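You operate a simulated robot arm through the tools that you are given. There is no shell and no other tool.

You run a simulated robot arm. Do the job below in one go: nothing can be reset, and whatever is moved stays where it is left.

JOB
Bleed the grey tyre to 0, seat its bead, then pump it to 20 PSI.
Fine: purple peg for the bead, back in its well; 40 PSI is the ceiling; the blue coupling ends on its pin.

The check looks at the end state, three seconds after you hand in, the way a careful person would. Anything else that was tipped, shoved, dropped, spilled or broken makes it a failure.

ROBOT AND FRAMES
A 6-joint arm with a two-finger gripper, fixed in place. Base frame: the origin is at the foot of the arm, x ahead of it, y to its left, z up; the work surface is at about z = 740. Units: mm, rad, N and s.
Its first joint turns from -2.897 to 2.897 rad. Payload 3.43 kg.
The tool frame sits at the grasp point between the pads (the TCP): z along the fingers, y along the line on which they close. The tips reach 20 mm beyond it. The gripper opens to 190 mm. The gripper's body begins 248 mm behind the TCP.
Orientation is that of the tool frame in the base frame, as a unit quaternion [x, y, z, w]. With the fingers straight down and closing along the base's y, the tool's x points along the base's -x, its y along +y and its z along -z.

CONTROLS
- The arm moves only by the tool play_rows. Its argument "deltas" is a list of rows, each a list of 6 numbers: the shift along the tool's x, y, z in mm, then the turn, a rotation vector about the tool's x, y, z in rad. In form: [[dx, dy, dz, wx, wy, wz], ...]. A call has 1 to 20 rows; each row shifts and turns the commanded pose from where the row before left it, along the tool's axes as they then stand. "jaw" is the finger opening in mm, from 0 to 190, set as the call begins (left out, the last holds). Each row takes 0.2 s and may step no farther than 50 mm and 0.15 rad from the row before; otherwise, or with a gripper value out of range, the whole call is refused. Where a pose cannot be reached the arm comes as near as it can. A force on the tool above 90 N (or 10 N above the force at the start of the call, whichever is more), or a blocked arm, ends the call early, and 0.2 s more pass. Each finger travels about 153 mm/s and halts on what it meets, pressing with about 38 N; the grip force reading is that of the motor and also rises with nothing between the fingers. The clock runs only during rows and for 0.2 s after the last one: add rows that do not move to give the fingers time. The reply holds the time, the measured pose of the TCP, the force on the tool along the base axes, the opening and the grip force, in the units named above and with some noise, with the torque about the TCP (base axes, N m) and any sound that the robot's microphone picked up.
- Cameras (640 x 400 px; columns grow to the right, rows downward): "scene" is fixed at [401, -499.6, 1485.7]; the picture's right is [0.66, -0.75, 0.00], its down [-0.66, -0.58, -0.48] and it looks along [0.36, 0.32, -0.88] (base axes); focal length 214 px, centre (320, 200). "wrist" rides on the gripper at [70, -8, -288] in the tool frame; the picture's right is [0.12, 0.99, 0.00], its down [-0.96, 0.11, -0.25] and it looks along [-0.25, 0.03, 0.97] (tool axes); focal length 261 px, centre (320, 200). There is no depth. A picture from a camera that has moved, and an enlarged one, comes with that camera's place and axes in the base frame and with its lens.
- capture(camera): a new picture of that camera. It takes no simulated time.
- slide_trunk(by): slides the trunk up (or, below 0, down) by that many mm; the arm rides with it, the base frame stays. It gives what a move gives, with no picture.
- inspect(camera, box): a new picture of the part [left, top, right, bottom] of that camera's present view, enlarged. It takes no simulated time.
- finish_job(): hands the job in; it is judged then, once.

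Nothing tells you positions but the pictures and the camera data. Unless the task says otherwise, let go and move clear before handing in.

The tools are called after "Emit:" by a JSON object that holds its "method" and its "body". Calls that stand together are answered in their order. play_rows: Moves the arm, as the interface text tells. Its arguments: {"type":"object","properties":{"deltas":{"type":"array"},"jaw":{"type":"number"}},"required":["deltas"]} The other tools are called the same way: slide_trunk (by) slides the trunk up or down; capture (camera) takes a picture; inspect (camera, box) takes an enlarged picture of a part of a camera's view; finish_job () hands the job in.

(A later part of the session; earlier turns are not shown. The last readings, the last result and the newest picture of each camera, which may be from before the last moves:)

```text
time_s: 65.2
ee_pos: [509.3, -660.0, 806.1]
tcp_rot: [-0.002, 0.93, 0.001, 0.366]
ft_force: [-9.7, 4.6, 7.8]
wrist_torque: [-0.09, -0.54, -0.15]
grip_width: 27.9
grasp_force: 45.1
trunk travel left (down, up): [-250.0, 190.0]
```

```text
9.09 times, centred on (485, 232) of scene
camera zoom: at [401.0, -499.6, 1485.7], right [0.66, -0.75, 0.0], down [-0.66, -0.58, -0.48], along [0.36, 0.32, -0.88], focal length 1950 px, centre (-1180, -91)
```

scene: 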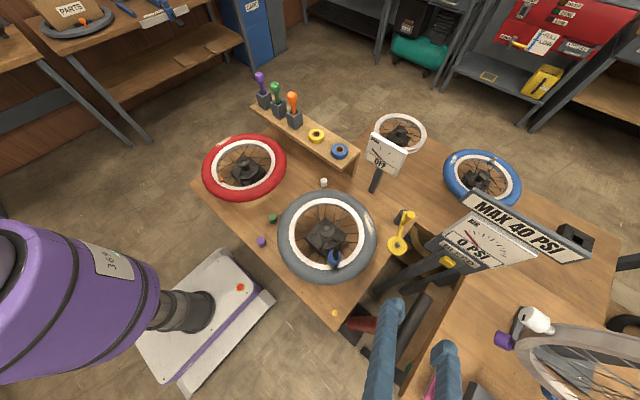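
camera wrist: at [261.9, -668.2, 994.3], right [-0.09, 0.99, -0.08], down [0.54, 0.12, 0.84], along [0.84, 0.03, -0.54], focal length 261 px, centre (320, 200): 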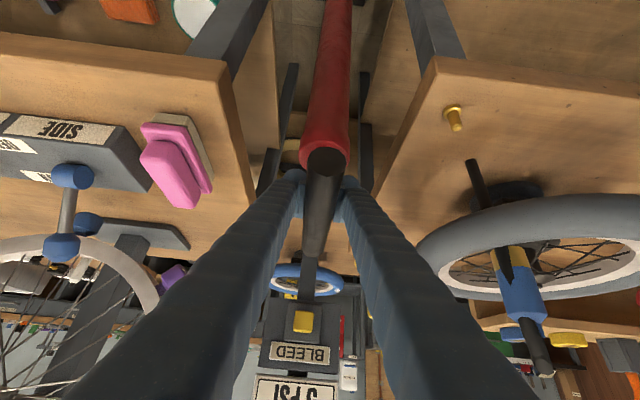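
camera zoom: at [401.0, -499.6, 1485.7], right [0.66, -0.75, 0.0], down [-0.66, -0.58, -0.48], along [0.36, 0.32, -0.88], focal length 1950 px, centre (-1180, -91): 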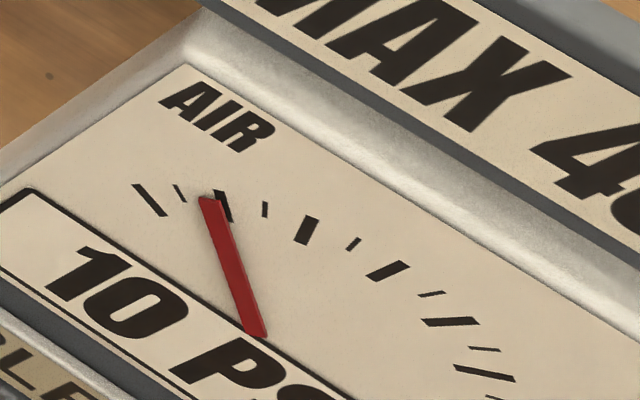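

The gauge reads about 9 PSI. I'll do the third stroke.

Emit:
{"method": "play_rows", "body": {"deltas": [[-14.32, 0, -15.37, 0, 0, 0], [-14.32, 0, -15.37, 0, 0, 0], [-14.32, 0, -15.37, 0, 0, 0], [-14.32, 0, -15.37, 0, 0, 0], [-13.6, 0, -14.6, 0, 0, 0], [0, 0, 0, 0, 0, 0], [14.32, 0, 15.37, 0, 0, 0], [14.32, 0, 15.37, 0, 0, 0], [14.32, 0, 15.37, 0, 0, 0], [14.32, 0, 15.37, 0, 0, 0], [13.6, 0, 14.6, 0, 0, 0], [0, 0, 0, 0, 0, 0]]}}

Emit:
{"method": "inspect", "body": {"camera": "scene", "box": [450, 210, 520, 254]}}

Emit:
{"method": "inspect", "body": {"camera": "scene", "box": [260, 180, 480, 330]}}

```text
time_s: 67.8
ee_pos: [508.8, -659.0, 804.8]
tcp_rot: [0.0, 0.93, -0.001, 0.366]
ft_force: [2.4, 28.7, 7.6]
wrist_torque: [-0.57, -0.17, -0.27]
grip_width: 27.8
grasp_force: 45.1
trunk travel left (down, up): [-250.0, 190.0]
```

```text
9.09 times, centred on (485, 232) of scene
camera zoom: at [401.0, -499.6, 1485.7], right [0.66, -0.75, 0.0], down [-0.66, -0.58, -0.48], along [0.36, 0.32, -0.88], focal length 1950 px, centre (-1180, -91)
```

zoom: 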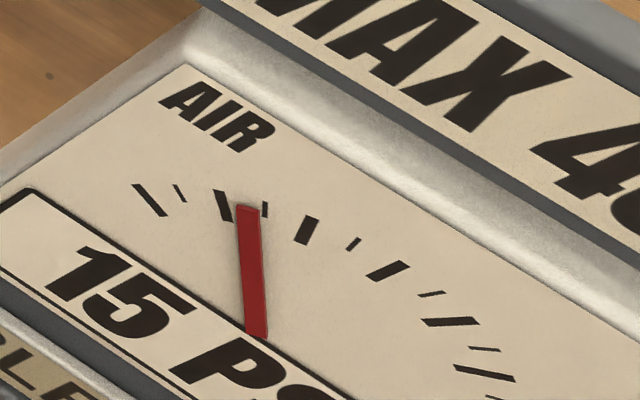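

```text
2.67 times, centred on (370, 255) of scene
camera zoom: at [401.0, -499.6, 1485.7], right [0.66, -0.75, 0.0], down [-0.66, -0.58, -0.48], along [0.36, 0.32, -0.88], focal length 572 px, centre (187, 53)
```

zoom: 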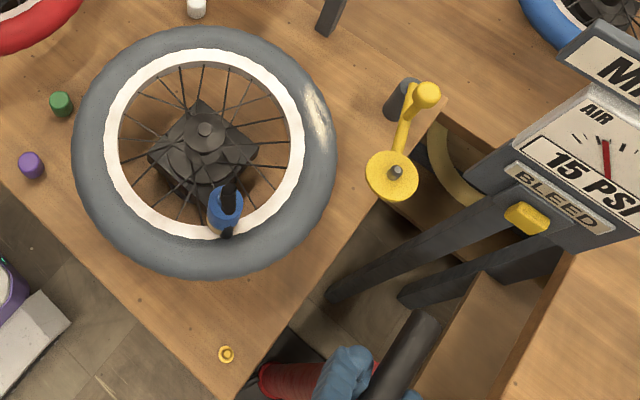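

It's about 13.6 PSI. I'll do the fourth stroke, with a small y correction to ease the side load.

Emit:
{"method": "play_rows", "body": {"deltas": [[-14.32, 0.5, -15.37, 0, 0, 0], [-14.32, 0, -15.37, 0, 0, 0], [-14.32, 0, -15.37, 0, 0, 0], [-14.32, 0, -15.37, 0, 0, 0], [-13.6, 0.5, -14.6, 0, 0, 0], [0, 0, 0, 0, 0, 0], [14.32, 0, 15.37, 0, 0, 0], [14.32, 0, 15.37, 0, 0, 0], [14.32, 0, 15.37, 0, 0, 0], [14.32, 0, 15.37, 0, 0, 0], [13.6, 0, 14.6, 0, 0, 0], [0, 0, 0, 0, 0, 0]]}}

Emit:
{"method": "inspect", "body": {"camera": "scene", "box": [450, 210, 520, 254]}}

```text
time_s: 70.4
ee_pos: [510.2, -659.6, 804.0]
tcp_rot: [0.0, 0.931, 0.0, 0.366]
ft_force: [22.2, -11.2, 8.3]
wrist_torque: [0.18, 0.41, 0.07]
grip_width: 27.6
grasp_force: 44.9
trunk travel left (down, up): [-250.0, 190.0]
```

```text
9.09 times, centred on (485, 232) of scene
camera zoom: at [401.0, -499.6, 1485.7], right [0.66, -0.75, 0.0], down [-0.66, -0.58, -0.48], along [0.36, 0.32, -0.88], focal length 1950 px, centre (-1180, -91)
```

zoom: 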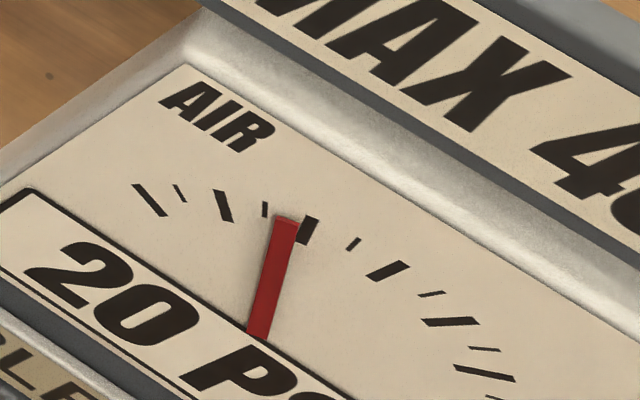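

It reads about 18 PSI. A partial stroke of roughly 43 mm should finish it, so I'll go up 44 mm and come down in stages.

Emit:
{"method": "play_rows", "body": {"deltas": [[-15, 0, -16.1, 0, 0, 0], [-15, 0, -16.1, 0, 0, 0], [0, 0, 0, 0, 0, 0], [10, 0, 10.73, 0, 0, 0], [10, 0, 10.73, 0, 0, 0], [0, 0, 0, 0, 0, 0]]}}

Emit:
{"method": "inspect", "body": {"camera": "scene", "box": [450, 210, 520, 254]}}

```text
time_s: 71.8
ee_pos: [508.7, -659.5, 820.3]
tcp_rot: [0.0, 0.931, 0.0, 0.365]
ft_force: [7.4, -21.1, 7.5]
wrist_torque: [0.45, -0.15, 0.06]
grip_width: 27.6
grasp_force: 45.3
trunk travel left (down, up): [-250.0, 190.0]
```

```text
9.09 times, centred on (485, 232) of scene
camera zoom: at [401.0, -499.6, 1485.7], right [0.66, -0.75, 0.0], down [-0.66, -0.58, -0.48], along [0.36, 0.32, -0.88], focal length 1950 px, centre (-1180, -91)
```

zoom: 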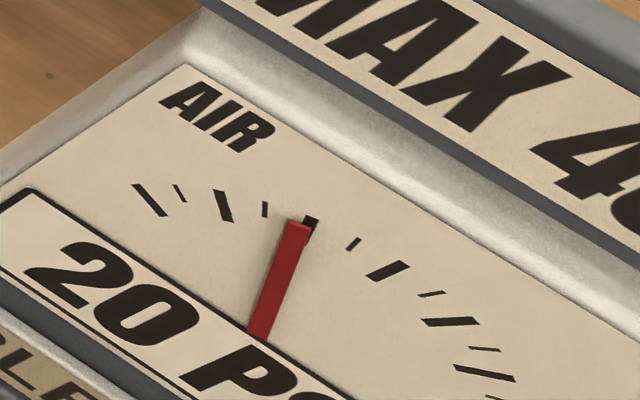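

It's about 19.1–19.3 now, and the last 14 mm should bring the needle onto the 20 mark.

Emit:
{"method": "play_rows", "body": {"deltas": [[5, 0, 5.37, 0, 0, 0], [5, 0, 5.37, 0, 0, 0], [0, 0, 0, 0, 0, 0]]}}

Emit:
{"method": "inspect", "body": {"camera": "scene", "box": [450, 210, 520, 254]}}

```text
time_s: 72.6
ee_pos: [508.7, -660.1, 804.5]
tcp_rot: [0.001, 0.931, 0.001, 0.366]
ft_force: [-2.4, -20.6, 8.5]
wrist_torque: [0.48, -0.43, 0.09]
grip_width: 27.8
grasp_force: 45.7
trunk travel left (down, up): [-250.0, 190.0]
```

```text
9.09 times, centred on (485, 232) of scene
camera zoom: at [401.0, -499.6, 1485.7], right [0.66, -0.75, 0.0], down [-0.66, -0.58, -0.48], along [0.36, 0.32, -0.88], focal length 1950 px, centre (-1180, -91)
```

zoom: 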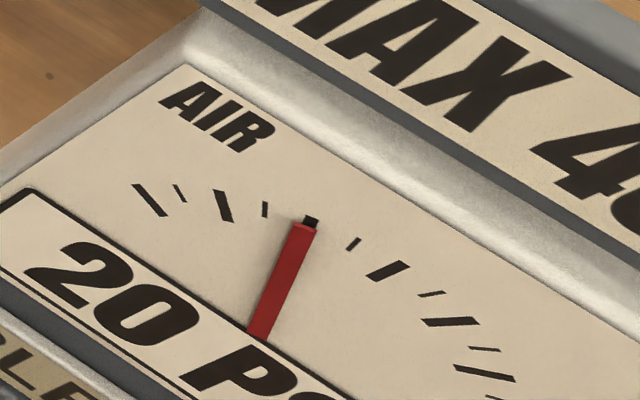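

The needle sits on 20. I'll release the handle, leaving it down so nothing more gets pumped, then rise and straighten the tool.

Emit:
{"method": "play_rows", "body": {"deltas": [[0, 0, 0, 0, 0, 0], [0, 0, 0, 0, 0, 0], [0, 0, 0, 0, 0, 0], [-13.6, 0, -14.6, 0, 0, 0], [-27.2, 0, -29.2, 0, 0, 0], [-27.2, 0, -29.2, 0, 0, 0], [-27.2, 0, -29.2, 0, 0, 0], [-27.2, 0, -29.2, 0, 0, 0], [-27.2, 0, -29.2, 0, 0, 0], [-27.2, 0, -29.2, 0, 0, 0], [-27.2, 0, -29.2, 0, 0, 0]], "jaw": 70}}

Emit:
{"method": "capture", "body": {"camera": "scene"}}

Emit:
{"method": "inspect", "body": {"camera": "scene", "box": [450, 210, 520, 254]}}

Emit:
{"method": "inspect", "body": {"camera": "wrist", "box": [370, 0, 530, 100]}}

Emit:
{"method": "capture", "body": {"camera": "wrist"}}

```text
time_s: 75.0
ee_pos: [509.1, -660.5, 1103.2]
tcp_rot: [-0.001, 0.931, 0.001, 0.366]
ft_force: [-0.5, 0.9, 0.6]
wrist_torque: [-0.04, 0.01, -0.01]
grip_width: 70.0
grasp_force: 0.1
trunk travel left (down, up): [-250.0, 190.0]
```

```text
taken
```

scene: 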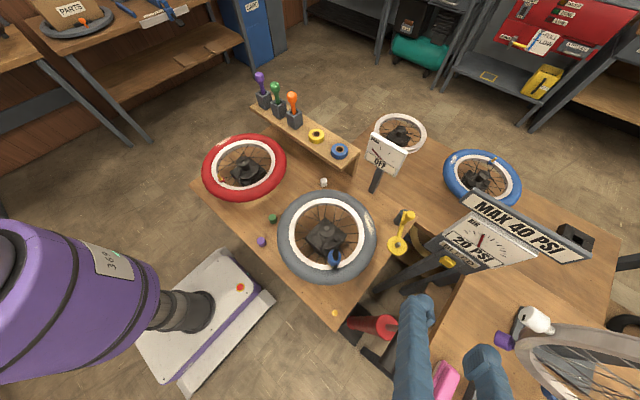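

```text
9.09 times, centred on (485, 232) of scene
camera zoom: at [401.0, -499.6, 1485.7], right [0.66, -0.75, 0.0], down [-0.66, -0.58, -0.48], along [0.36, 0.32, -0.88], focal length 1950 px, centre (-1180, -91)
```

zoom: 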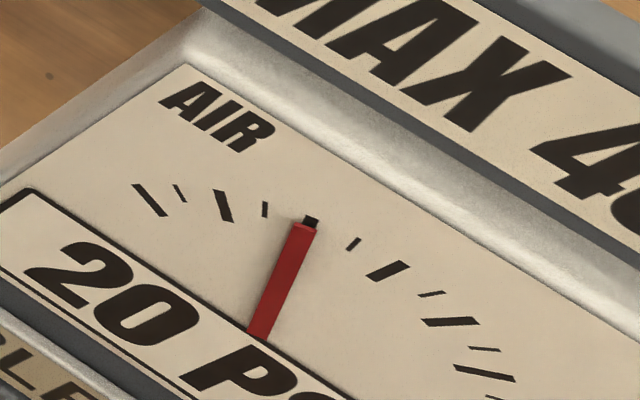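

```text
4.00 times, centred on (450, 50) of wrist
camera zoom: at [261.8, -668.6, 1267.9], right [-0.09, 0.99, -0.08], down [0.54, 0.12, 0.84], along [0.84, 0.03, -0.54], focal length 1043 px, centre (-200, 800)
```

zoom: 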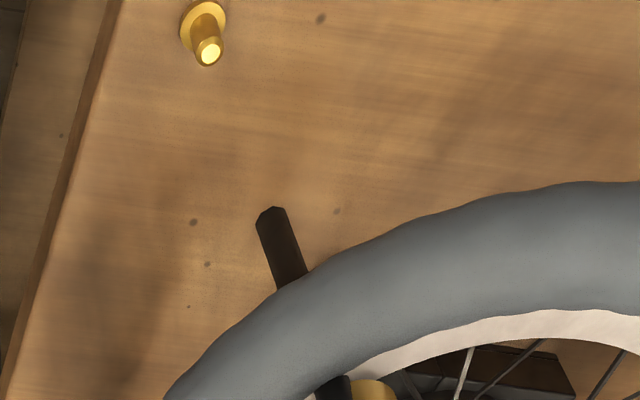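

```text
taken
camera wrist: at [261.8, -668.6, 1267.9], right [-0.09, 0.99, -0.08], down [0.54, 0.12, 0.84], along [0.84, 0.03, -0.54], focal length 261 px, centre (320, 200)
```

wrist: 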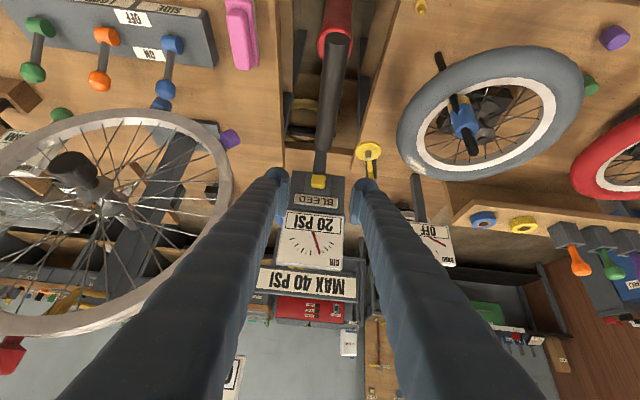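

The gauge holds at 20. Now for the coupling: I'll straighten the tool and move above it for an exact fix.

Emit:
{"method": "play_rows", "body": {"deltas": [[0, 0, 0, 0, 0.15, 0], [0, 0, 0, 0, 0.15, 0], [0, 0, 0, 0, 0.15, 0], [0, 0, 0, 0, 0.15, 0], [0, 0, 0, 0, 0.15, 0], [0, 40, 0, 0, 0, 0], [0, 40, 0, 0, 0, 0], [0, 40, 0, 0, 0, 0], [0, 40, 0, 0, 0, 0], [0, 40, 0, 0, 0, 0], [-20, 22, 0, 0, 0, 0], [0, 0, 0, 0, 0, 0]]}}

Emit:
{"method": "capture", "body": {"camera": "wrist"}}

Emit:
{"method": "inspect", "body": {"camera": "wrist", "box": [260, 130, 380, 230]}}

Emit:
{"method": "inspect", "body": {"camera": "scene", "box": [280, 220, 400, 320]}}

```text
time_s: 77.6
ee_pos: [529.1, -436.1, 1105.9]
tcp_rot: [0.0, 1.0, 0.001, 0.0]
ft_force: [0.3, 0.0, 0.8]
wrist_torque: [0.0, -0.01, 0.0]
grip_width: 69.5
grasp_force: 0.0
trunk travel left (down, up): [-250.0, 190.0]
```

```text
taken
camera wrist: at [459.9, -445.0, 1393.0], right [-0.12, 0.99, 0.0], down [0.96, 0.12, 0.25], along [0.25, 0.03, -0.97], focal length 261 px, centre (320, 200)
```

wrist: 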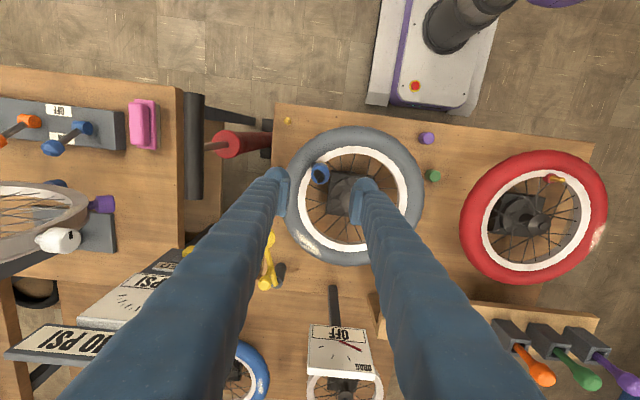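

```text
4.00 times, centred on (320, 180) of wrist
camera zoom: at [459.9, -445.0, 1393.0], right [-0.12, 0.99, 0.0], down [0.96, 0.12, 0.25], along [0.25, 0.03, -0.97], focal length 1043 px, centre (320, 280)
```

zoom: 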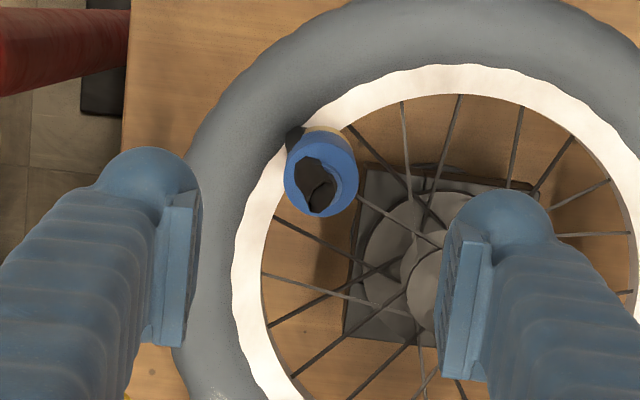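

```text
4.00 times, centred on (340, 270) of scene
camera zoom: at [401.0, -499.6, 1485.7], right [0.66, -0.75, 0.0], down [-0.66, -0.58, -0.48], along [0.36, 0.32, -0.88], focal length 858 px, centre (240, -80)
```

zoom: 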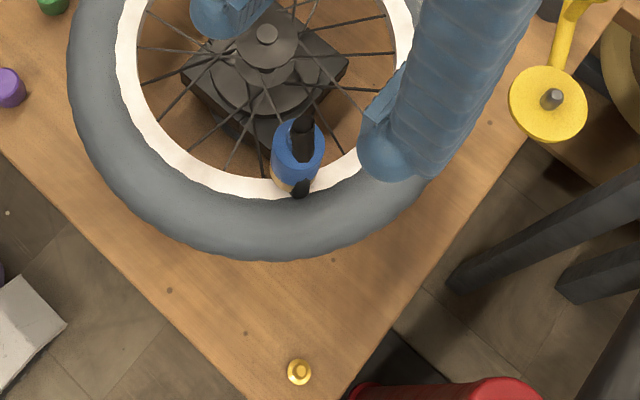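

The coupling's top is at about (529, -437, 925), it's about 33 mm across, and I'm directly above it. I'll narrow the jaw and descend in two stages.

Emit:
{"method": "play_rows", "body": {"deltas": [[0, 0, 0, 0, 0, 0], [0, 0, 45, 0, 0, 0], [0, 0, 45, 0, 0, 0], [0, 0, 40, 0, 0, 0], [0, 0, 0, 0, 0, 0]], "jaw": 58}}

Emit:
{"method": "inspect", "body": {"camera": "wrist", "box": [260, 120, 380, 220]}}

Emit:
{"method": "inspect", "body": {"camera": "scene", "box": [280, 200, 400, 300]}}

```text
time_s: 78.8
ee_pos: [527.6, -435.7, 976.8]
tcp_rot: [-0.001, 1.0, 0.0, 0.0]
ft_force: [0.0, -0.2, -0.3]
wrist_torque: [0.03, 0.0, 0.0]
grip_width: 57.9
grasp_force: 0.1
trunk travel left (down, up): [-250.0, 190.0]
```

```text
4.00 times, centred on (320, 170) of wrist
camera zoom: at [457.4, -444.5, 1265.1], right [-0.12, 0.99, 0.0], down [0.96, 0.12, 0.25], along [0.25, 0.03, -0.97], focal length 1043 px, centre (320, 320)
```

zoom: 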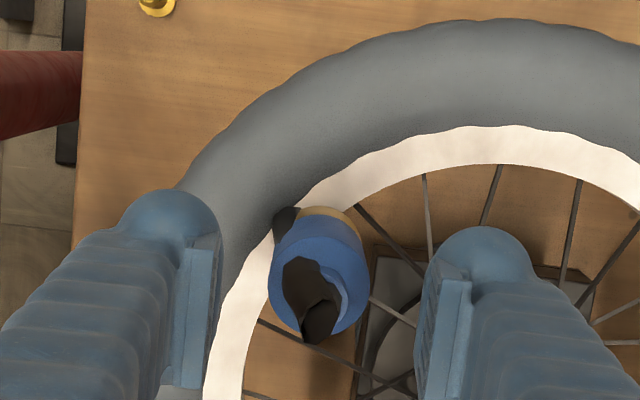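

```text
4.00 times, centred on (340, 250) of scene
camera zoom: at [401.0, -499.6, 1485.7], right [0.66, -0.75, 0.0], down [-0.66, -0.58, -0.48], along [0.36, 0.32, -0.88], focal length 858 px, centre (240, 0)
```

zoom: 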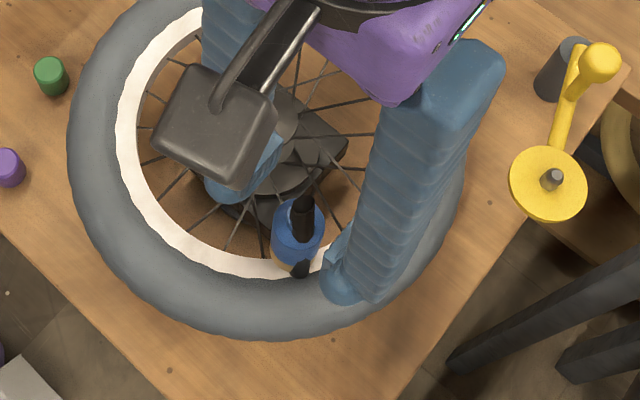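

It's well aligned. I'll shift 3 mm forward, lower around the coupling body, and close.

Emit:
{"method": "play_rows", "body": {"deltas": [[-3, 0, 25, 0, 0, 0], [0, 0, 25, 0, 0, 0], [0, 0, 20, 0, 0, 0], [0, 0, 0, 0, 0, 0]]}}

Emit:
{"method": "inspect", "body": {"camera": "wrist", "box": [260, 120, 380, 220]}}

```text
time_s: 79.8
ee_pos: [529.1, -436.5, 907.8]
tcp_rot: [-0.001, 1.0, 0.0, 0.0]
ft_force: [0.2, -0.3, 0.9]
wrist_torque: [0.02, 0.04, -0.03]
grip_width: 57.8
grasp_force: 0.0
trunk travel left (down, up): [-250.0, 190.0]
```

```text
4.00 times, centred on (320, 170) of wrist
camera zoom: at [460.1, -445.4, 1194.9], right [-0.12, 0.99, 0.0], down [0.96, 0.12, 0.25], along [0.25, 0.03, -0.97], focal length 1043 px, centre (320, 320)
```

zoom: 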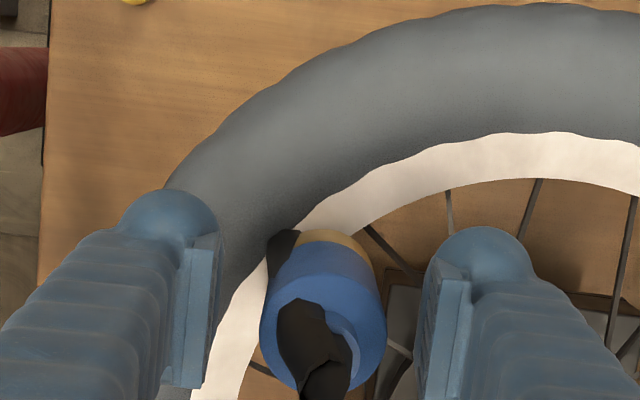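

Emit:
{"method": "play_rows", "body": {"deltas": [[0, 0, 0, 0, 0, 0], [0, 0, 0, 0, 0, 0], [0, 0, 0, 0, 0, 0]], "jaw": 0}}

Emit:
{"method": "inspect", "body": {"camera": "wrist", "box": [240, 120, 400, 240]}}

Emit:
{"method": "inspect", "body": {"camera": "scene", "box": [280, 200, 400, 300]}}

```text
time_s: 80.6
ee_pos: [530.0, -436.3, 907.0]
tcp_rot: [-0.001, 1.0, 0.0, 0.0]
ft_force: [1.0, 0.8, -0.7]
wrist_torque: [0.01, -0.01, 0.01]
grip_width: 32.3
grasp_force: 37.7
trunk travel left (down, up): [-250.0, 190.0]
```

```text
3.33 times, centred on (320, 180) of wrist
camera zoom: at [460.2, -445.1, 1195.1], right [-0.12, 0.99, 0.0], down [0.96, 0.12, 0.25], along [0.24, 0.03, -0.97], focal length 869 px, centre (320, 267)
```

zoom: 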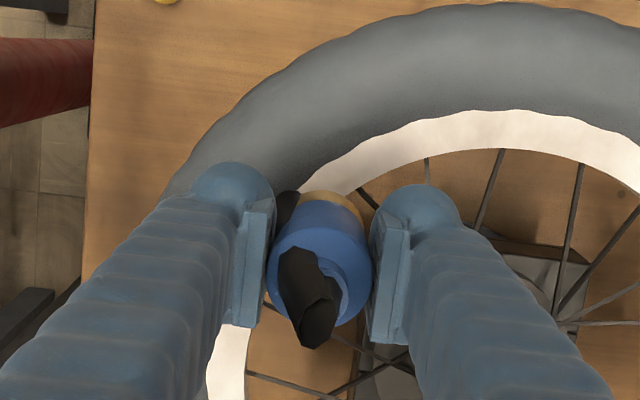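

```text
4.00 times, centred on (340, 250) of scene
camera zoom: at [401.0, -499.6, 1485.7], right [0.66, -0.75, 0.0], down [-0.66, -0.58, -0.48], along [0.36, 0.32, -0.88], focal length 858 px, centre (240, 0)
```

zoom: 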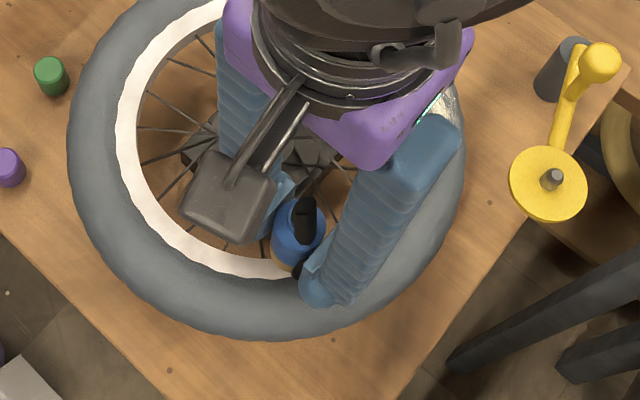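

The coupling is gripped at 32 mm. I'll lift it straight off the valve in small steps.

Emit:
{"method": "play_rows", "body": {"deltas": [[0, 0, -4, 0, 0, 0], [0, 0, -5, 0, 0, 0], [0, 0, -5, 0, 0, 0], [0, 0, 0, 0, 0, 0]]}}

Emit:
{"method": "inspect", "body": {"camera": "wrist", "box": [240, 120, 400, 240]}}

Emit:
{"method": "inspect", "body": {"camera": "scene", "box": [400, 180, 560, 280]}}

```text
time_s: 81.6
ee_pos: [530.9, -437.1, 919.0]
tcp_rot: [-0.001, 1.0, 0.001, 0.0]
ft_force: [0.4, 0.1, -2.5]
wrist_torque: [-0.01, 0.02, 0.01]
grip_width: 32.4
grasp_force: 37.5
trunk travel left (down, up): [-250.0, 190.0]
```

```text
3.33 times, centred on (320, 180) of wrist
camera zoom: at [461.4, -445.5, 1206.4], right [-0.12, 0.99, 0.0], down [0.96, 0.12, 0.25], along [0.24, 0.03, -0.97], focal length 869 px, centre (320, 267)
```

zoom: 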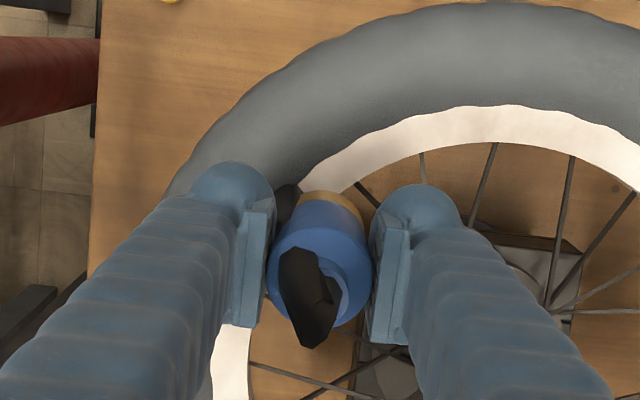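

```text
4.00 times, centred on (480, 230) of scene
camera zoom: at [401.0, -499.6, 1485.7], right [0.66, -0.75, 0.0], down [-0.66, -0.58, -0.48], along [0.36, 0.32, -0.88], focal length 858 px, centre (-320, 80)
```

zoom: 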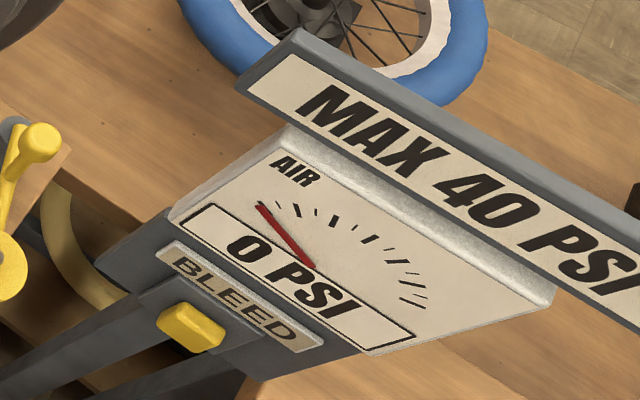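

The coupling came free. The gauge shows 0 only because the line is now open, and there was no hiss. I'll lift higher and carry it toward the pin, which I now place near (440, -525).

Emit:
{"method": "play_rows", "body": {"deltas": [[0, 0, -20, 0, 0, 0], [0, 0, -30, 0, 0, 0], [0, 0, -40, 0, 0, 0], [0, 0, -20, 0, 0, 0], [22.6, -22, 0, 0, 0, 0], [22.6, -22, 0, 0, 0, 0], [22.6, -22, 0, 0, 0, 0], [22.6, -22, 0, 0, 0, 0], [0, 0, 0, 0, 0, 0]]}}

Emit:
{"method": "capture", "body": {"camera": "wrist"}}

Emit:
{"method": "inspect", "body": {"camera": "scene", "box": [280, 220, 400, 340]}}

Emit:
{"method": "inspect", "body": {"camera": "wrist", "box": [260, 120, 380, 220]}}

```text
time_s: 83.6
ee_pos: [437.8, -527.2, 1029.0]
tcp_rot: [-0.001, 1.0, 0.0, 0.0]
ft_force: [-0.5, -0.2, -1.5]
wrist_torque: [0.04, 0.03, 0.02]
grip_width: 32.1
grasp_force: 38.0
trunk travel left (down, up): [-250.0, 190.0]
```

```text
taken
camera wrist: at [369.1, -536.3, 1316.7], right [-0.12, 0.99, 0.0], down [0.96, 0.12, 0.25], along [0.25, 0.03, -0.97], focal length 261 px, centre (320, 200)
```

wrist: 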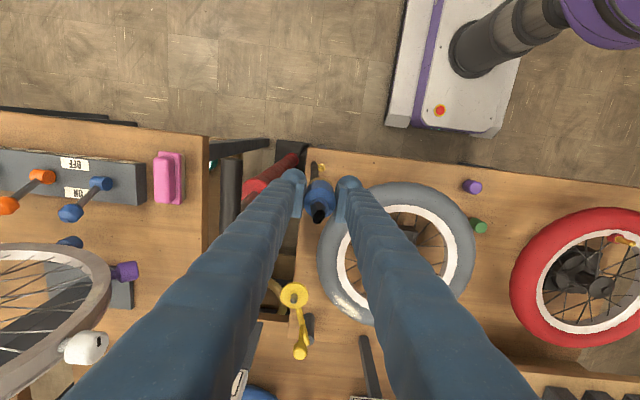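

```text
3.33 times, centred on (340, 280) of scene
camera zoom: at [401.0, -499.6, 1485.7], right [0.66, -0.75, 0.0], down [-0.66, -0.58, -0.48], along [0.36, 0.32, -0.88], focal length 715 px, centre (253, -67)
```

zoom: 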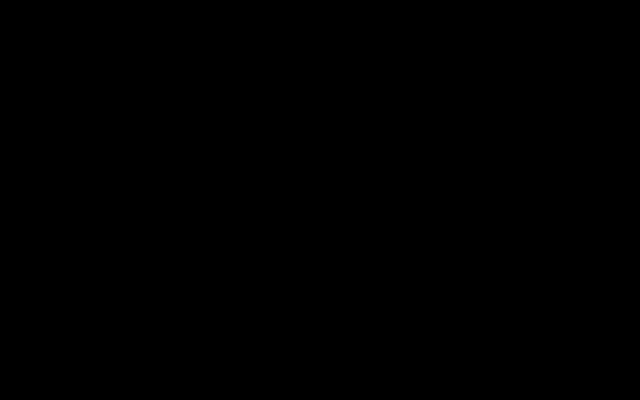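

```text
4.00 times, centred on (320, 170) of wrist
camera zoom: at [369.1, -536.3, 1316.7], right [-0.12, 0.99, 0.0], down [0.96, 0.12, 0.25], along [0.25, 0.03, -0.97], focal length 1043 px, centre (320, 320)
```

zoom: 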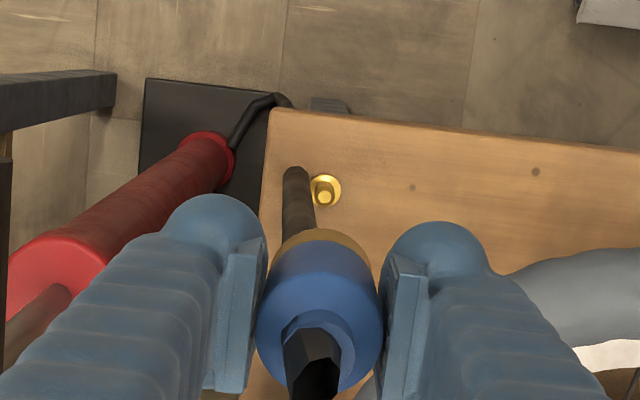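

The scene camera is blocked by the arm here, so I'm using the wrist camera. The pin is at about (440, -525) and the coupling axis at about (437.5, -528). I'll correct by 2.6 and 2.8 mm and lower to just above the pin.

Emit:
{"method": "play_rows", "body": {"deltas": [[-2.6, 2.8, 0, 0, 0, 0], [0, 0, 40, 0, 0, 0], [0, 0, 40, 0, 0, 0], [0, 0, 40, 0, 0, 0], [0, 0, 40, 0, 0, 0], [0, 0, 15, 0, 0, 0], [0, 0, 0, 0, 0, 0]]}}

Emit:
{"method": "inspect", "body": {"camera": "wrist", "box": [260, 120, 380, 220]}}

Emit:
{"method": "capture", "body": {"camera": "wrist"}}

Emit:
{"method": "capture", "body": {"camera": "scene"}}

```text
time_s: 85.2
ee_pos: [444.5, -521.9, 852.5]
tcp_rot: [-0.001, 1.0, 0.0, 0.001]
ft_force: [-1.2, 0.4, -1.9]
wrist_torque: [-0.02, 0.01, 0.02]
grip_width: 32.4
grasp_force: 37.7
trunk travel left (down, up): [-250.0, 190.0]
```

```text
4.00 times, centred on (320, 170) of wrist
camera zoom: at [374.0, -530.7, 1141.2], right [-0.12, 0.99, 0.0], down [0.96, 0.12, 0.25], along [0.25, 0.03, -0.97], focal length 1043 px, centre (320, 320)
```

zoom: 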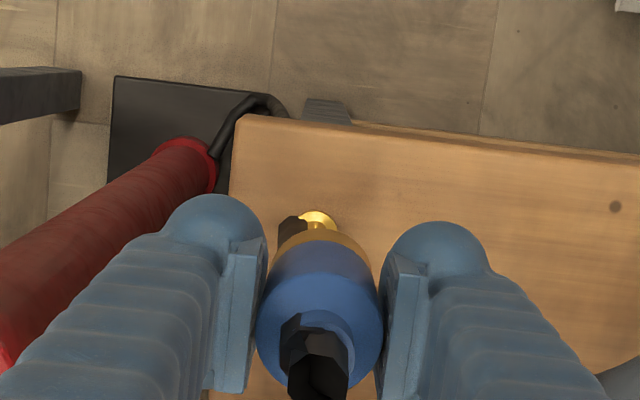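

```text
taken
camera wrist: at [374.0, -530.7, 1141.2], right [-0.12, 0.99, 0.0], down [0.96, 0.12, 0.25], along [0.25, 0.03, -0.97], focal length 261 px, centre (320, 200)
```

wrist: 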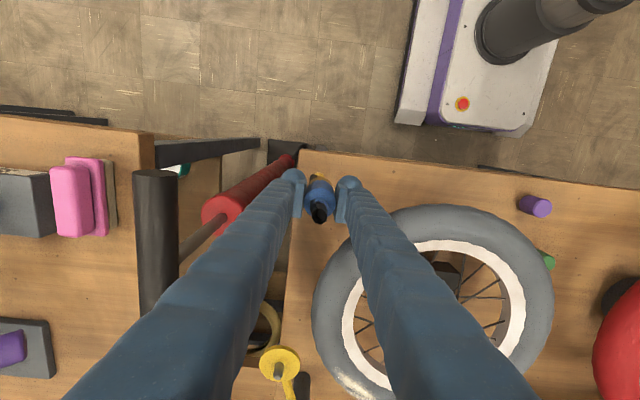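

```text
taken
```

scene: 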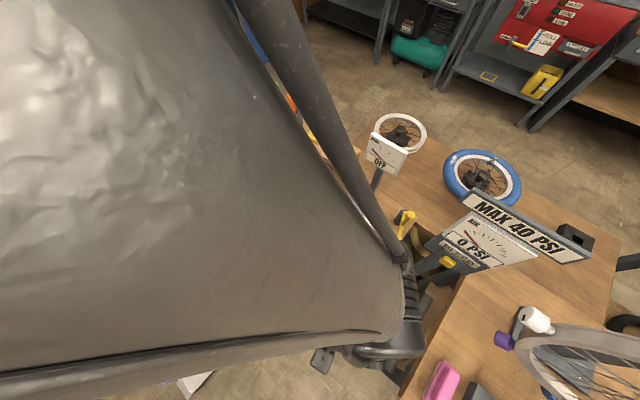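

The arm drifted a bit further than I commanded, so the coupling is now about 2.5 mm too far forward. I'll trim that and look again.

Emit:
{"method": "play_rows", "body": {"deltas": [[2.4, -1.2, 0, 0, 0, 0], [0, 0, 0, 0, 0, 0], [0, 0, 10, 0, 0, 0], [0, 0, 10, 0, 0, 0], [0, 0, 0, 0, 0, 0], [0, 0, 0, 0, 0, 0]]}}

Emit:
{"method": "inspect", "body": {"camera": "wrist", "box": [285, 140, 355, 200]}}

Emit:
{"method": "inspect", "body": {"camera": "wrist", "box": [260, 120, 380, 220]}}

```text
time_s: 86.6
ee_pos: [440.8, -523.0, 834.4]
tcp_rot: [0.0, 1.0, 0.0, -0.001]
ft_force: [-0.1, 0.7, -1.2]
wrist_torque: [-0.04, 0.01, 0.01]
grip_width: 32.4
grasp_force: 37.7
trunk travel left (down, up): [-250.0, 190.0]
```

```text
6.67 times, centred on (320, 170) of wrist
camera zoom: at [371.2, -531.9, 1121.3], right [-0.12, 0.99, 0.0], down [0.96, 0.12, 0.25], along [0.25, 0.03, -0.97], focal length 1738 px, centre (320, 400)
```

zoom: 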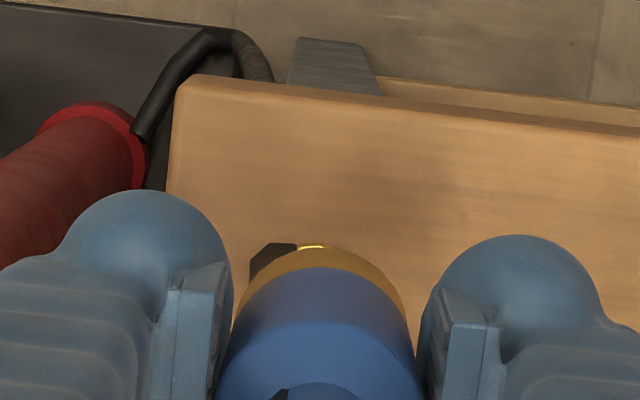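

```text
4.00 times, centred on (320, 170) of wrist
camera zoom: at [371.2, -531.9, 1121.3], right [-0.12, 0.99, 0.0], down [0.96, 0.12, 0.25], along [0.25, 0.03, -0.97], focal length 1043 px, centre (320, 320)
```

zoom: 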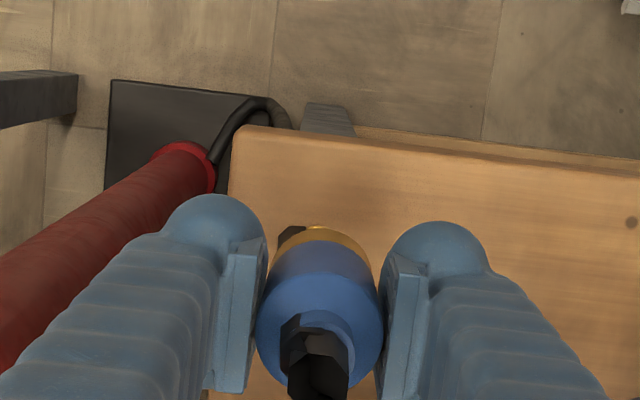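

The coupling axis and the pin now agree to about 1 mm. I'll lower slowly over the pin, checking the force.

Emit:
{"method": "play_rows", "body": {"deltas": [[0, 0, 6, 0, 0, 0], [0, 0, 6, 0, 0, 0], [0, 0, 6, 0, 0, 0], [0, 0, 4, 0, 0, 0], [0, 0, 0, 0, 0, 0]]}}

Emit:
{"method": "inspect", "body": {"camera": "wrist", "box": [285, 140, 355, 200]}}

```text
time_s: 87.8
ee_pos: [441.5, -524.2, 813.1]
tcp_rot: [-0.002, 1.0, 0.0, 0.0]
ft_force: [0.0, 0.2, -2.5]
wrist_torque: [0.03, 0.03, -0.02]
grip_width: 32.5
grasp_force: 38.6
trunk travel left (down, up): [-250.0, 190.0]
```

```text
6.67 times, centred on (320, 170) of wrist
camera zoom: at [372.3, -532.9, 1099.2], right [-0.12, 0.99, 0.0], down [0.96, 0.12, 0.25], along [0.25, 0.03, -0.97], focal length 1738 px, centre (320, 400)
```

zoom: 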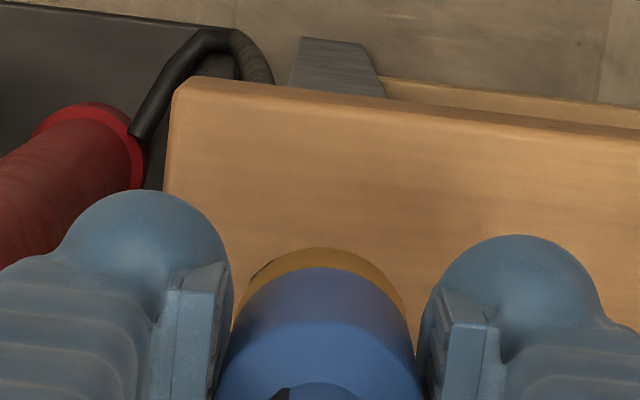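

Emit:
{"method": "play_rows", "body": {"deltas": [[0, 0, 3, 0, 0, 0], [0, 0, 3, 0, 0, 0], [0, 0, 3, 0, 0, 0], [0, 0, 0, 0, 0, 0]]}}

Emit:
{"method": "play_rows", "body": {"deltas": [[0, 0, 2, 0, 0, 0], [0, 0, 2, 0, 0, 0], [0, 0, 0, 0, 0, 0]]}}

```text
time_s: 88.8
ee_pos: [440.8, -523.3, 802.7]
tcp_rot: [0.001, 1.0, 0.0, -0.001]
ft_force: [-7.0, 1.0, -2.5]
wrist_torque: [0.03, 0.31, -0.01]
grip_width: 32.5
grasp_force: 37.5
trunk travel left (down, up): [-250.0, 190.0]
```

```text
time_s: 89.6
ee_pos: [440.9, -525.1, 799.4]
tcp_rot: [0.0, 1.0, -0.001, 0.0]
ft_force: [-6.2, 2.9, 0.0]
wrist_torque: [0.08, 0.29, -0.01]
grip_width: 32.6
grasp_force: 38.1
trunk travel left (down, up): [-250.0, 190.0]
```

There's a sideways force with no vertical force, so the pin is inside the bore and rubbing its wall. I'll shift about 1.5 mm toward -x and keep lowering.

Emit:
{"method": "play_rows", "body": {"deltas": [[1.5, 0, 0, 0, 0, 0], [0, 0, 2, 0, 0, 0], [0, 0, 2, 0, 0, 0], [0, 0, 0, 0, 0, 0]]}}

Emit:
{"method": "play_rows", "body": {"deltas": [[0, 0, 2, 0, 0, 0], [0, 0, 2, 0, 0, 0], [0, 0, 0, 0, 0, 0]]}}

```text
time_s: 90.6
ee_pos: [441.3, -524.7, 795.5]
tcp_rot: [0.0, 1.0, 0.0, 0.001]
ft_force: [0.9, -0.1, -2.0]
wrist_torque: [-0.02, -0.02, -0.01]
grip_width: 32.7
grasp_force: 38.0
trunk travel left (down, up): [-250.0, 190.0]
```

```text
time_s: 91.4
ee_pos: [441.1, -524.5, 792.7]
tcp_rot: [-0.001, 1.0, -0.001, 0.0]
ft_force: [3.6, 6.3, 19.6]
wrist_torque: [0.09, -0.1, 0.02]
grip_width: 32.3
grasp_force: 37.7
trunk travel left (down, up): [-250.0, 190.0]
```

There's firm vertical contact at about 792, near the height I expected for fully seated. I'll look before letting go.

Emit:
{"method": "inspect", "body": {"camera": "wrist", "box": [285, 140, 355, 200]}}

Emit:
{"method": "capture", "body": {"camera": "scene"}}

```text
6.67 times, centred on (320, 170) of wrist
camera zoom: at [370.7, -532.2, 1079.4], right [-0.12, 0.99, 0.0], down [0.96, 0.12, 0.25], along [0.25, 0.03, -0.97], focal length 1738 px, centre (320, 400)
```

zoom: 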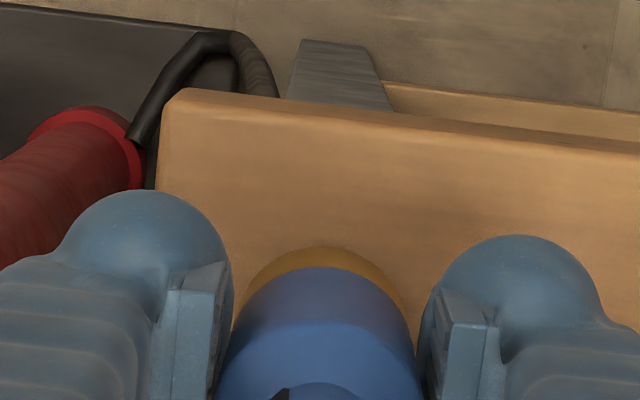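

```text
taken
```

scene: 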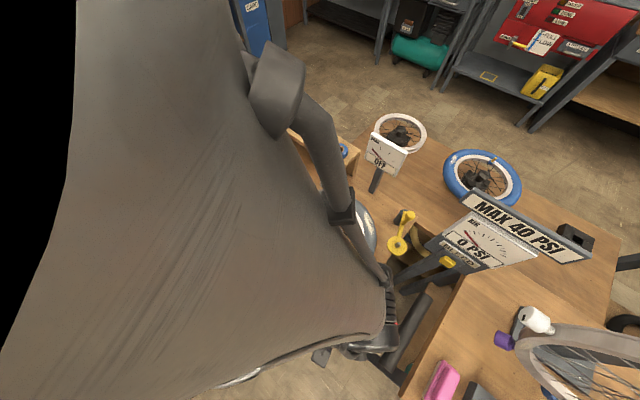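

It looks seated with the brass base down near the bench. I'll open gently, check it stands on its own, then rise straight up.

Emit:
{"method": "play_rows", "body": {"deltas": [[0, 0, 0, 0, 0, 0], [0, 0, 0, 0, 0, 0], [0, 0, 0, 0, 0, 0]], "jaw": 54}}

Emit:
{"method": "inspect", "body": {"camera": "wrist", "box": [260, 120, 380, 240]}}

Emit:
{"method": "play_rows", "body": {"deltas": [[0, 0, -15, 0, 0, 0], [0, 0, -30, 0, 0, 0], [0, 0, -40, 0, 0, 0], [0, 0, -45, 0, 0, 0], [0, 0, -45, 0, 0, 0], [0, 0, -45, 0, 0, 0], [0, 0, 0, 0, 0, 0]]}}

Emit:
{"method": "inspect", "body": {"camera": "wrist", "box": [260, 120, 380, 240]}}

```text
time_s: 92.2
ee_pos: [440.7, -524.4, 790.5]
tcp_rot: [-0.001, 1.0, 0.001, 0.0]
ft_force: [0.1, -0.4, -0.6]
wrist_torque: [0.0, -0.01, -0.02]
grip_width: 53.9
grasp_force: 0.1
trunk travel left (down, up): [-250.0, 190.0]
```

```text
3.33 times, centred on (320, 180) of wrist
camera zoom: at [370.6, -533.0, 1077.8], right [-0.12, 0.99, 0.0], down [0.96, 0.12, 0.25], along [0.24, 0.03, -0.97], focal length 869 px, centre (320, 267)
```

zoom: 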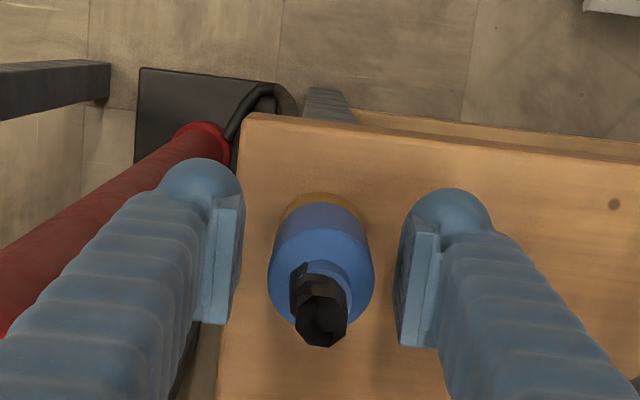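

```text
time_s: 93.8
ee_pos: [442.3, -524.7, 1012.8]
tcp_rot: [0.0, 1.0, 0.0, -0.001]
ft_force: [0.5, 0.8, 0.4]
wrist_torque: [-0.03, 0.02, 0.01]
grip_width: 53.9
grasp_force: 0.0
trunk travel left (down, up): [-250.0, 190.0]
```

```text
3.33 times, centred on (320, 180) of wrist
camera zoom: at [373.2, -532.7, 1300.8], right [-0.12, 0.99, 0.0], down [0.96, 0.12, 0.25], along [0.24, 0.03, -0.97], focal length 869 px, centre (320, 267)
```

zoom: 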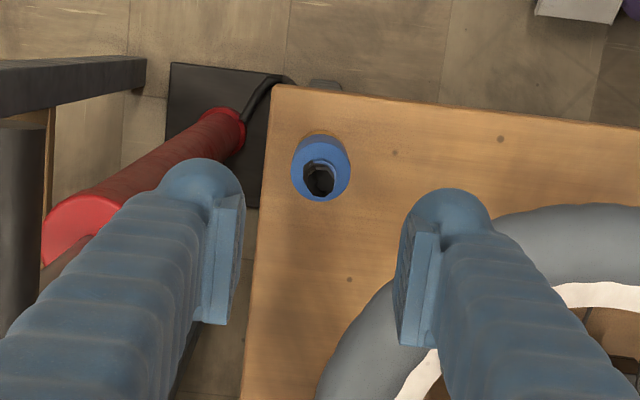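

The coupling stands upright on its pin. I'll move clear and check the whole scene before handing in.

Emit:
{"method": "play_rows", "body": {"deltas": [[0, 0, -45, 0, 0, 0], [0, 0, -45, 0, 0, 0], [0, 0, -45, 0, 0, 0], [0, 0, -45, 0, 0, 0], [-35, 18, -40, 0, 0, 0], [-35, 18, -40, 0, 0, 0], [-35, 18, 0, 0, 0, 0], [-35, 18, 0, 0, 0, 0], [-35, 18, 0, 0, 0, 0], [-35, 18, 0, 0, 0, 0], [0, 0, 0, 0, 0, 0]]}}

Emit:
{"method": "capture", "body": {"camera": "scene"}}

Emit:
{"method": "inspect", "body": {"camera": "scene", "box": [260, 180, 420, 340]}}

Emit:
{"method": "inspect", "body": {"camera": "scene", "box": [310, 290, 370, 330]}}

Emit:
{"method": "inspect", "body": {"camera": "scene", "box": [340, 180, 600, 342]}}

Emit:
{"method": "capture", "body": {"camera": "wrist"}}

```text
refused: row 5 steps farther than a row can; nothing moved
```

```text
taken
```

scene: 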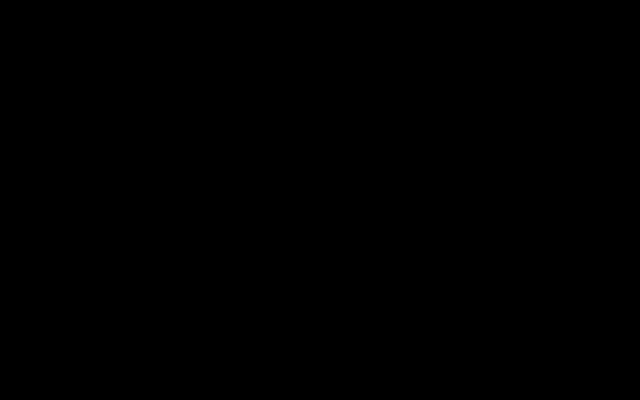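

```text
2.50 times, centred on (340, 260) of scene
camera zoom: at [401.0, -499.6, 1485.7], right [0.66, -0.75, 0.0], down [-0.66, -0.58, -0.48], along [0.36, 0.32, -0.88], focal length 536 px, centre (270, 50)
```

zoom: 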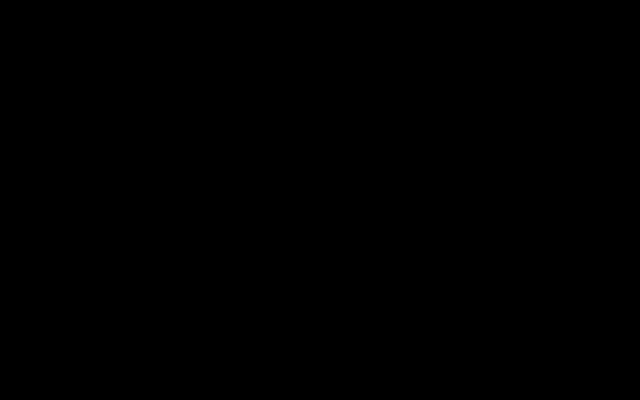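

```text
10.00 times, centred on (340, 310) of scene
camera zoom: at [401.0, -499.6, 1485.7], right [0.66, -0.75, 0.0], down [-0.66, -0.58, -0.48], along [0.36, 0.32, -0.88], focal length 2145 px, centre (120, -900)
```

zoom: 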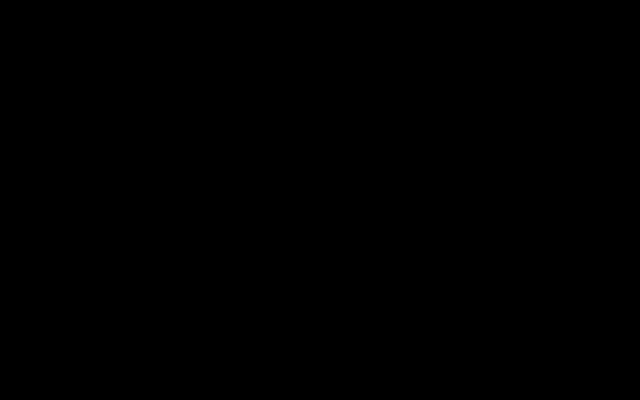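

```text
2.46 times, centred on (470, 261) of scene
camera zoom: at [401.0, -499.6, 1485.7], right [0.66, -0.75, 0.0], down [-0.66, -0.58, -0.48], along [0.36, 0.32, -0.88], focal length 528 px, centre (-49, 50)
```

zoom: 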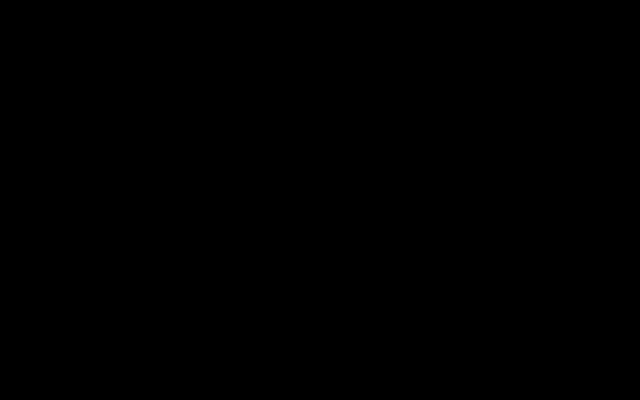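

```text
taken
camera wrist: at [373.2, -532.7, 1300.8], right [-0.12, 0.99, 0.0], down [0.96, 0.12, 0.25], along [0.24, 0.03, -0.97], focal length 261 px, centre (320, 200)
```

wrist: 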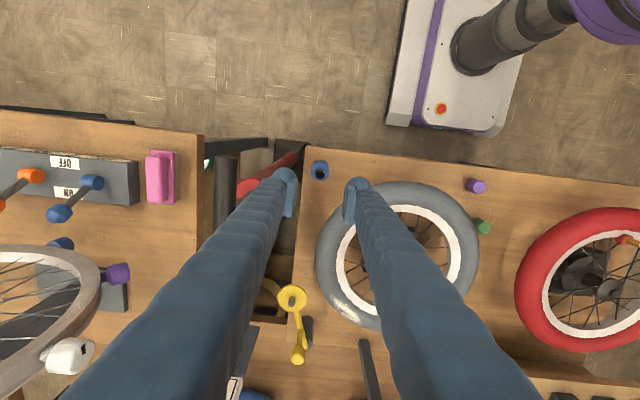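

That move was refused because one step was too long. I'll resend it with shorter steps.

Emit:
{"method": "play_rows", "body": {"deltas": [[0, 0, -45, 0, 0, 0], [0, 0, -45, 0, 0, 0], [0, 0, -45, 0, 0, 0], [0, 0, -45, 0, 0, 0], [0, 0, -45, 0, 0, 0], [0, 0, -40, 0, 0, 0], [-35, 18, 0, 0, 0, 0], [-35, 18, 0, 0, 0, 0], [-35, 18, 0, 0, 0, 0], [-35, 18, 0, 0, 0, 0], [-35, 18, 0, 0, 0, 0], [-35, 18, 0, 0, 0, 0], [0, 0, 0, 0, 0, 0]]}}

Emit:
{"method": "capture", "body": {"camera": "scene"}}

Emit:
{"method": "inspect", "body": {"camera": "scene", "box": [260, 180, 420, 340]}}

Emit:
{"method": "inspect", "body": {"camera": "scene", "box": [310, 290, 370, 330]}}

Emit:
{"method": "inspect", "body": {"camera": "scene", "box": [340, 180, 600, 342]}}

Emit:
{"method": "capture", "body": {"camera": "wrist"}}

```text
time_s: 96.6
ee_pos: [651.7, -414.7, 1276.1]
tcp_rot: [0.0, 1.0, 0.0, 0.001]
ft_force: [-0.5, -0.3, 0.0]
wrist_torque: [0.0, -0.03, -0.01]
grip_width: 54.0
grasp_force: 0.1
trunk travel left (down, up): [-250.0, 190.0]
```

```text
taken
```

scene: 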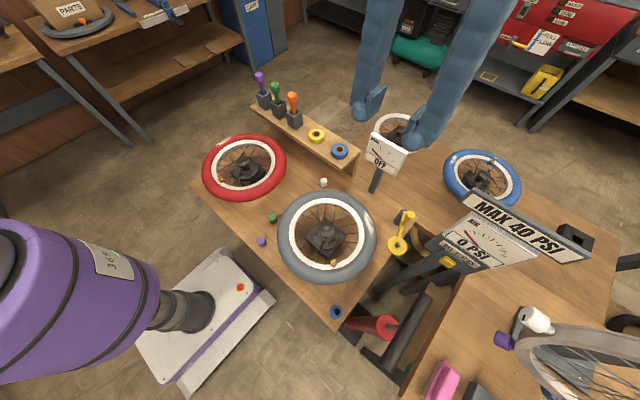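

```text
2.50 times, centred on (340, 260) of scene
camera zoom: at [401.0, -499.6, 1485.7], right [0.66, -0.75, 0.0], down [-0.66, -0.58, -0.48], along [0.36, 0.32, -0.88], focal length 536 px, centre (270, 50)
```

zoom: 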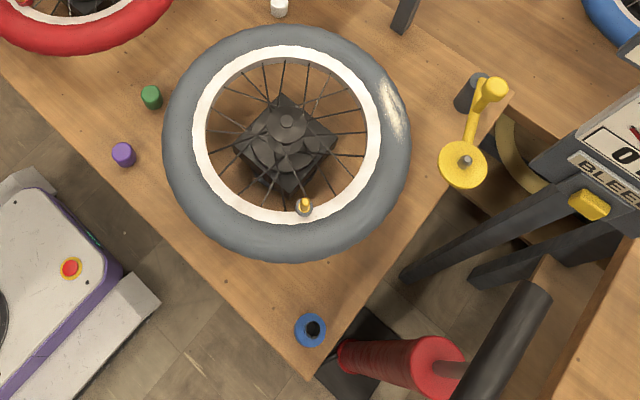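

```text
10.00 times, centred on (340, 310) of scene
camera zoom: at [401.0, -499.6, 1485.7], right [0.66, -0.75, 0.0], down [-0.66, -0.58, -0.48], along [0.36, 0.32, -0.88], focal length 2145 px, centre (120, -900)
```

zoom: 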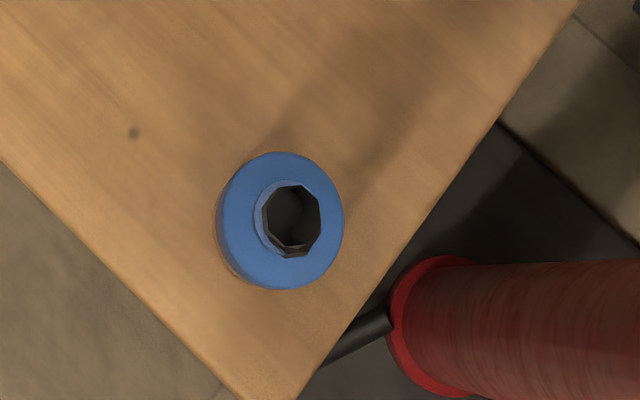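

```text
2.46 times, centred on (470, 261) of scene
camera zoom: at [401.0, -499.6, 1485.7], right [0.66, -0.75, 0.0], down [-0.66, -0.58, -0.48], along [0.36, 0.32, -0.88], focal length 528 px, centre (-49, 50)
```

zoom: 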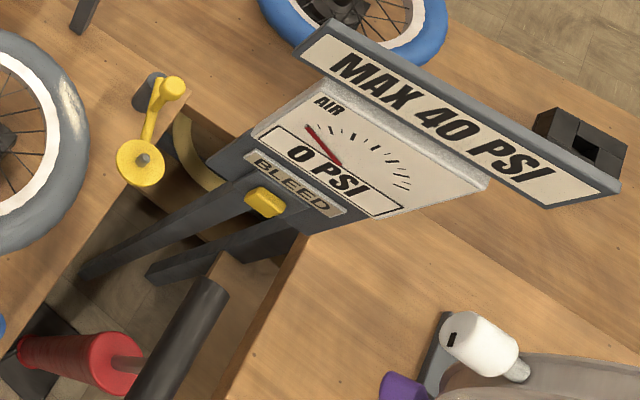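

```text
taken
camera wrist: at [581.9, -421.9, 1564.8], right [-0.12, 0.99, 0.0], down [0.96, 0.12, 0.25], along [0.25, 0.03, -0.97], focal length 261 px, centre (320, 200)
```

wrist: 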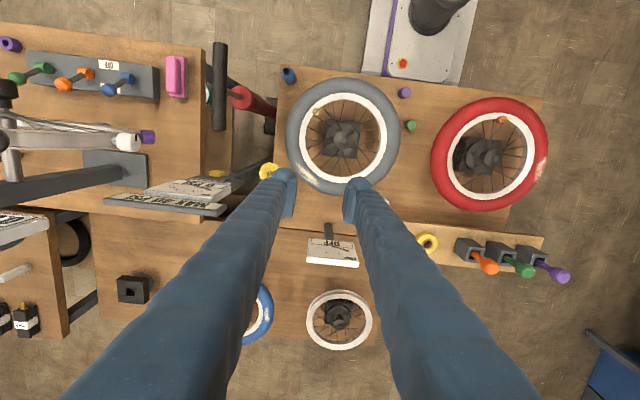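

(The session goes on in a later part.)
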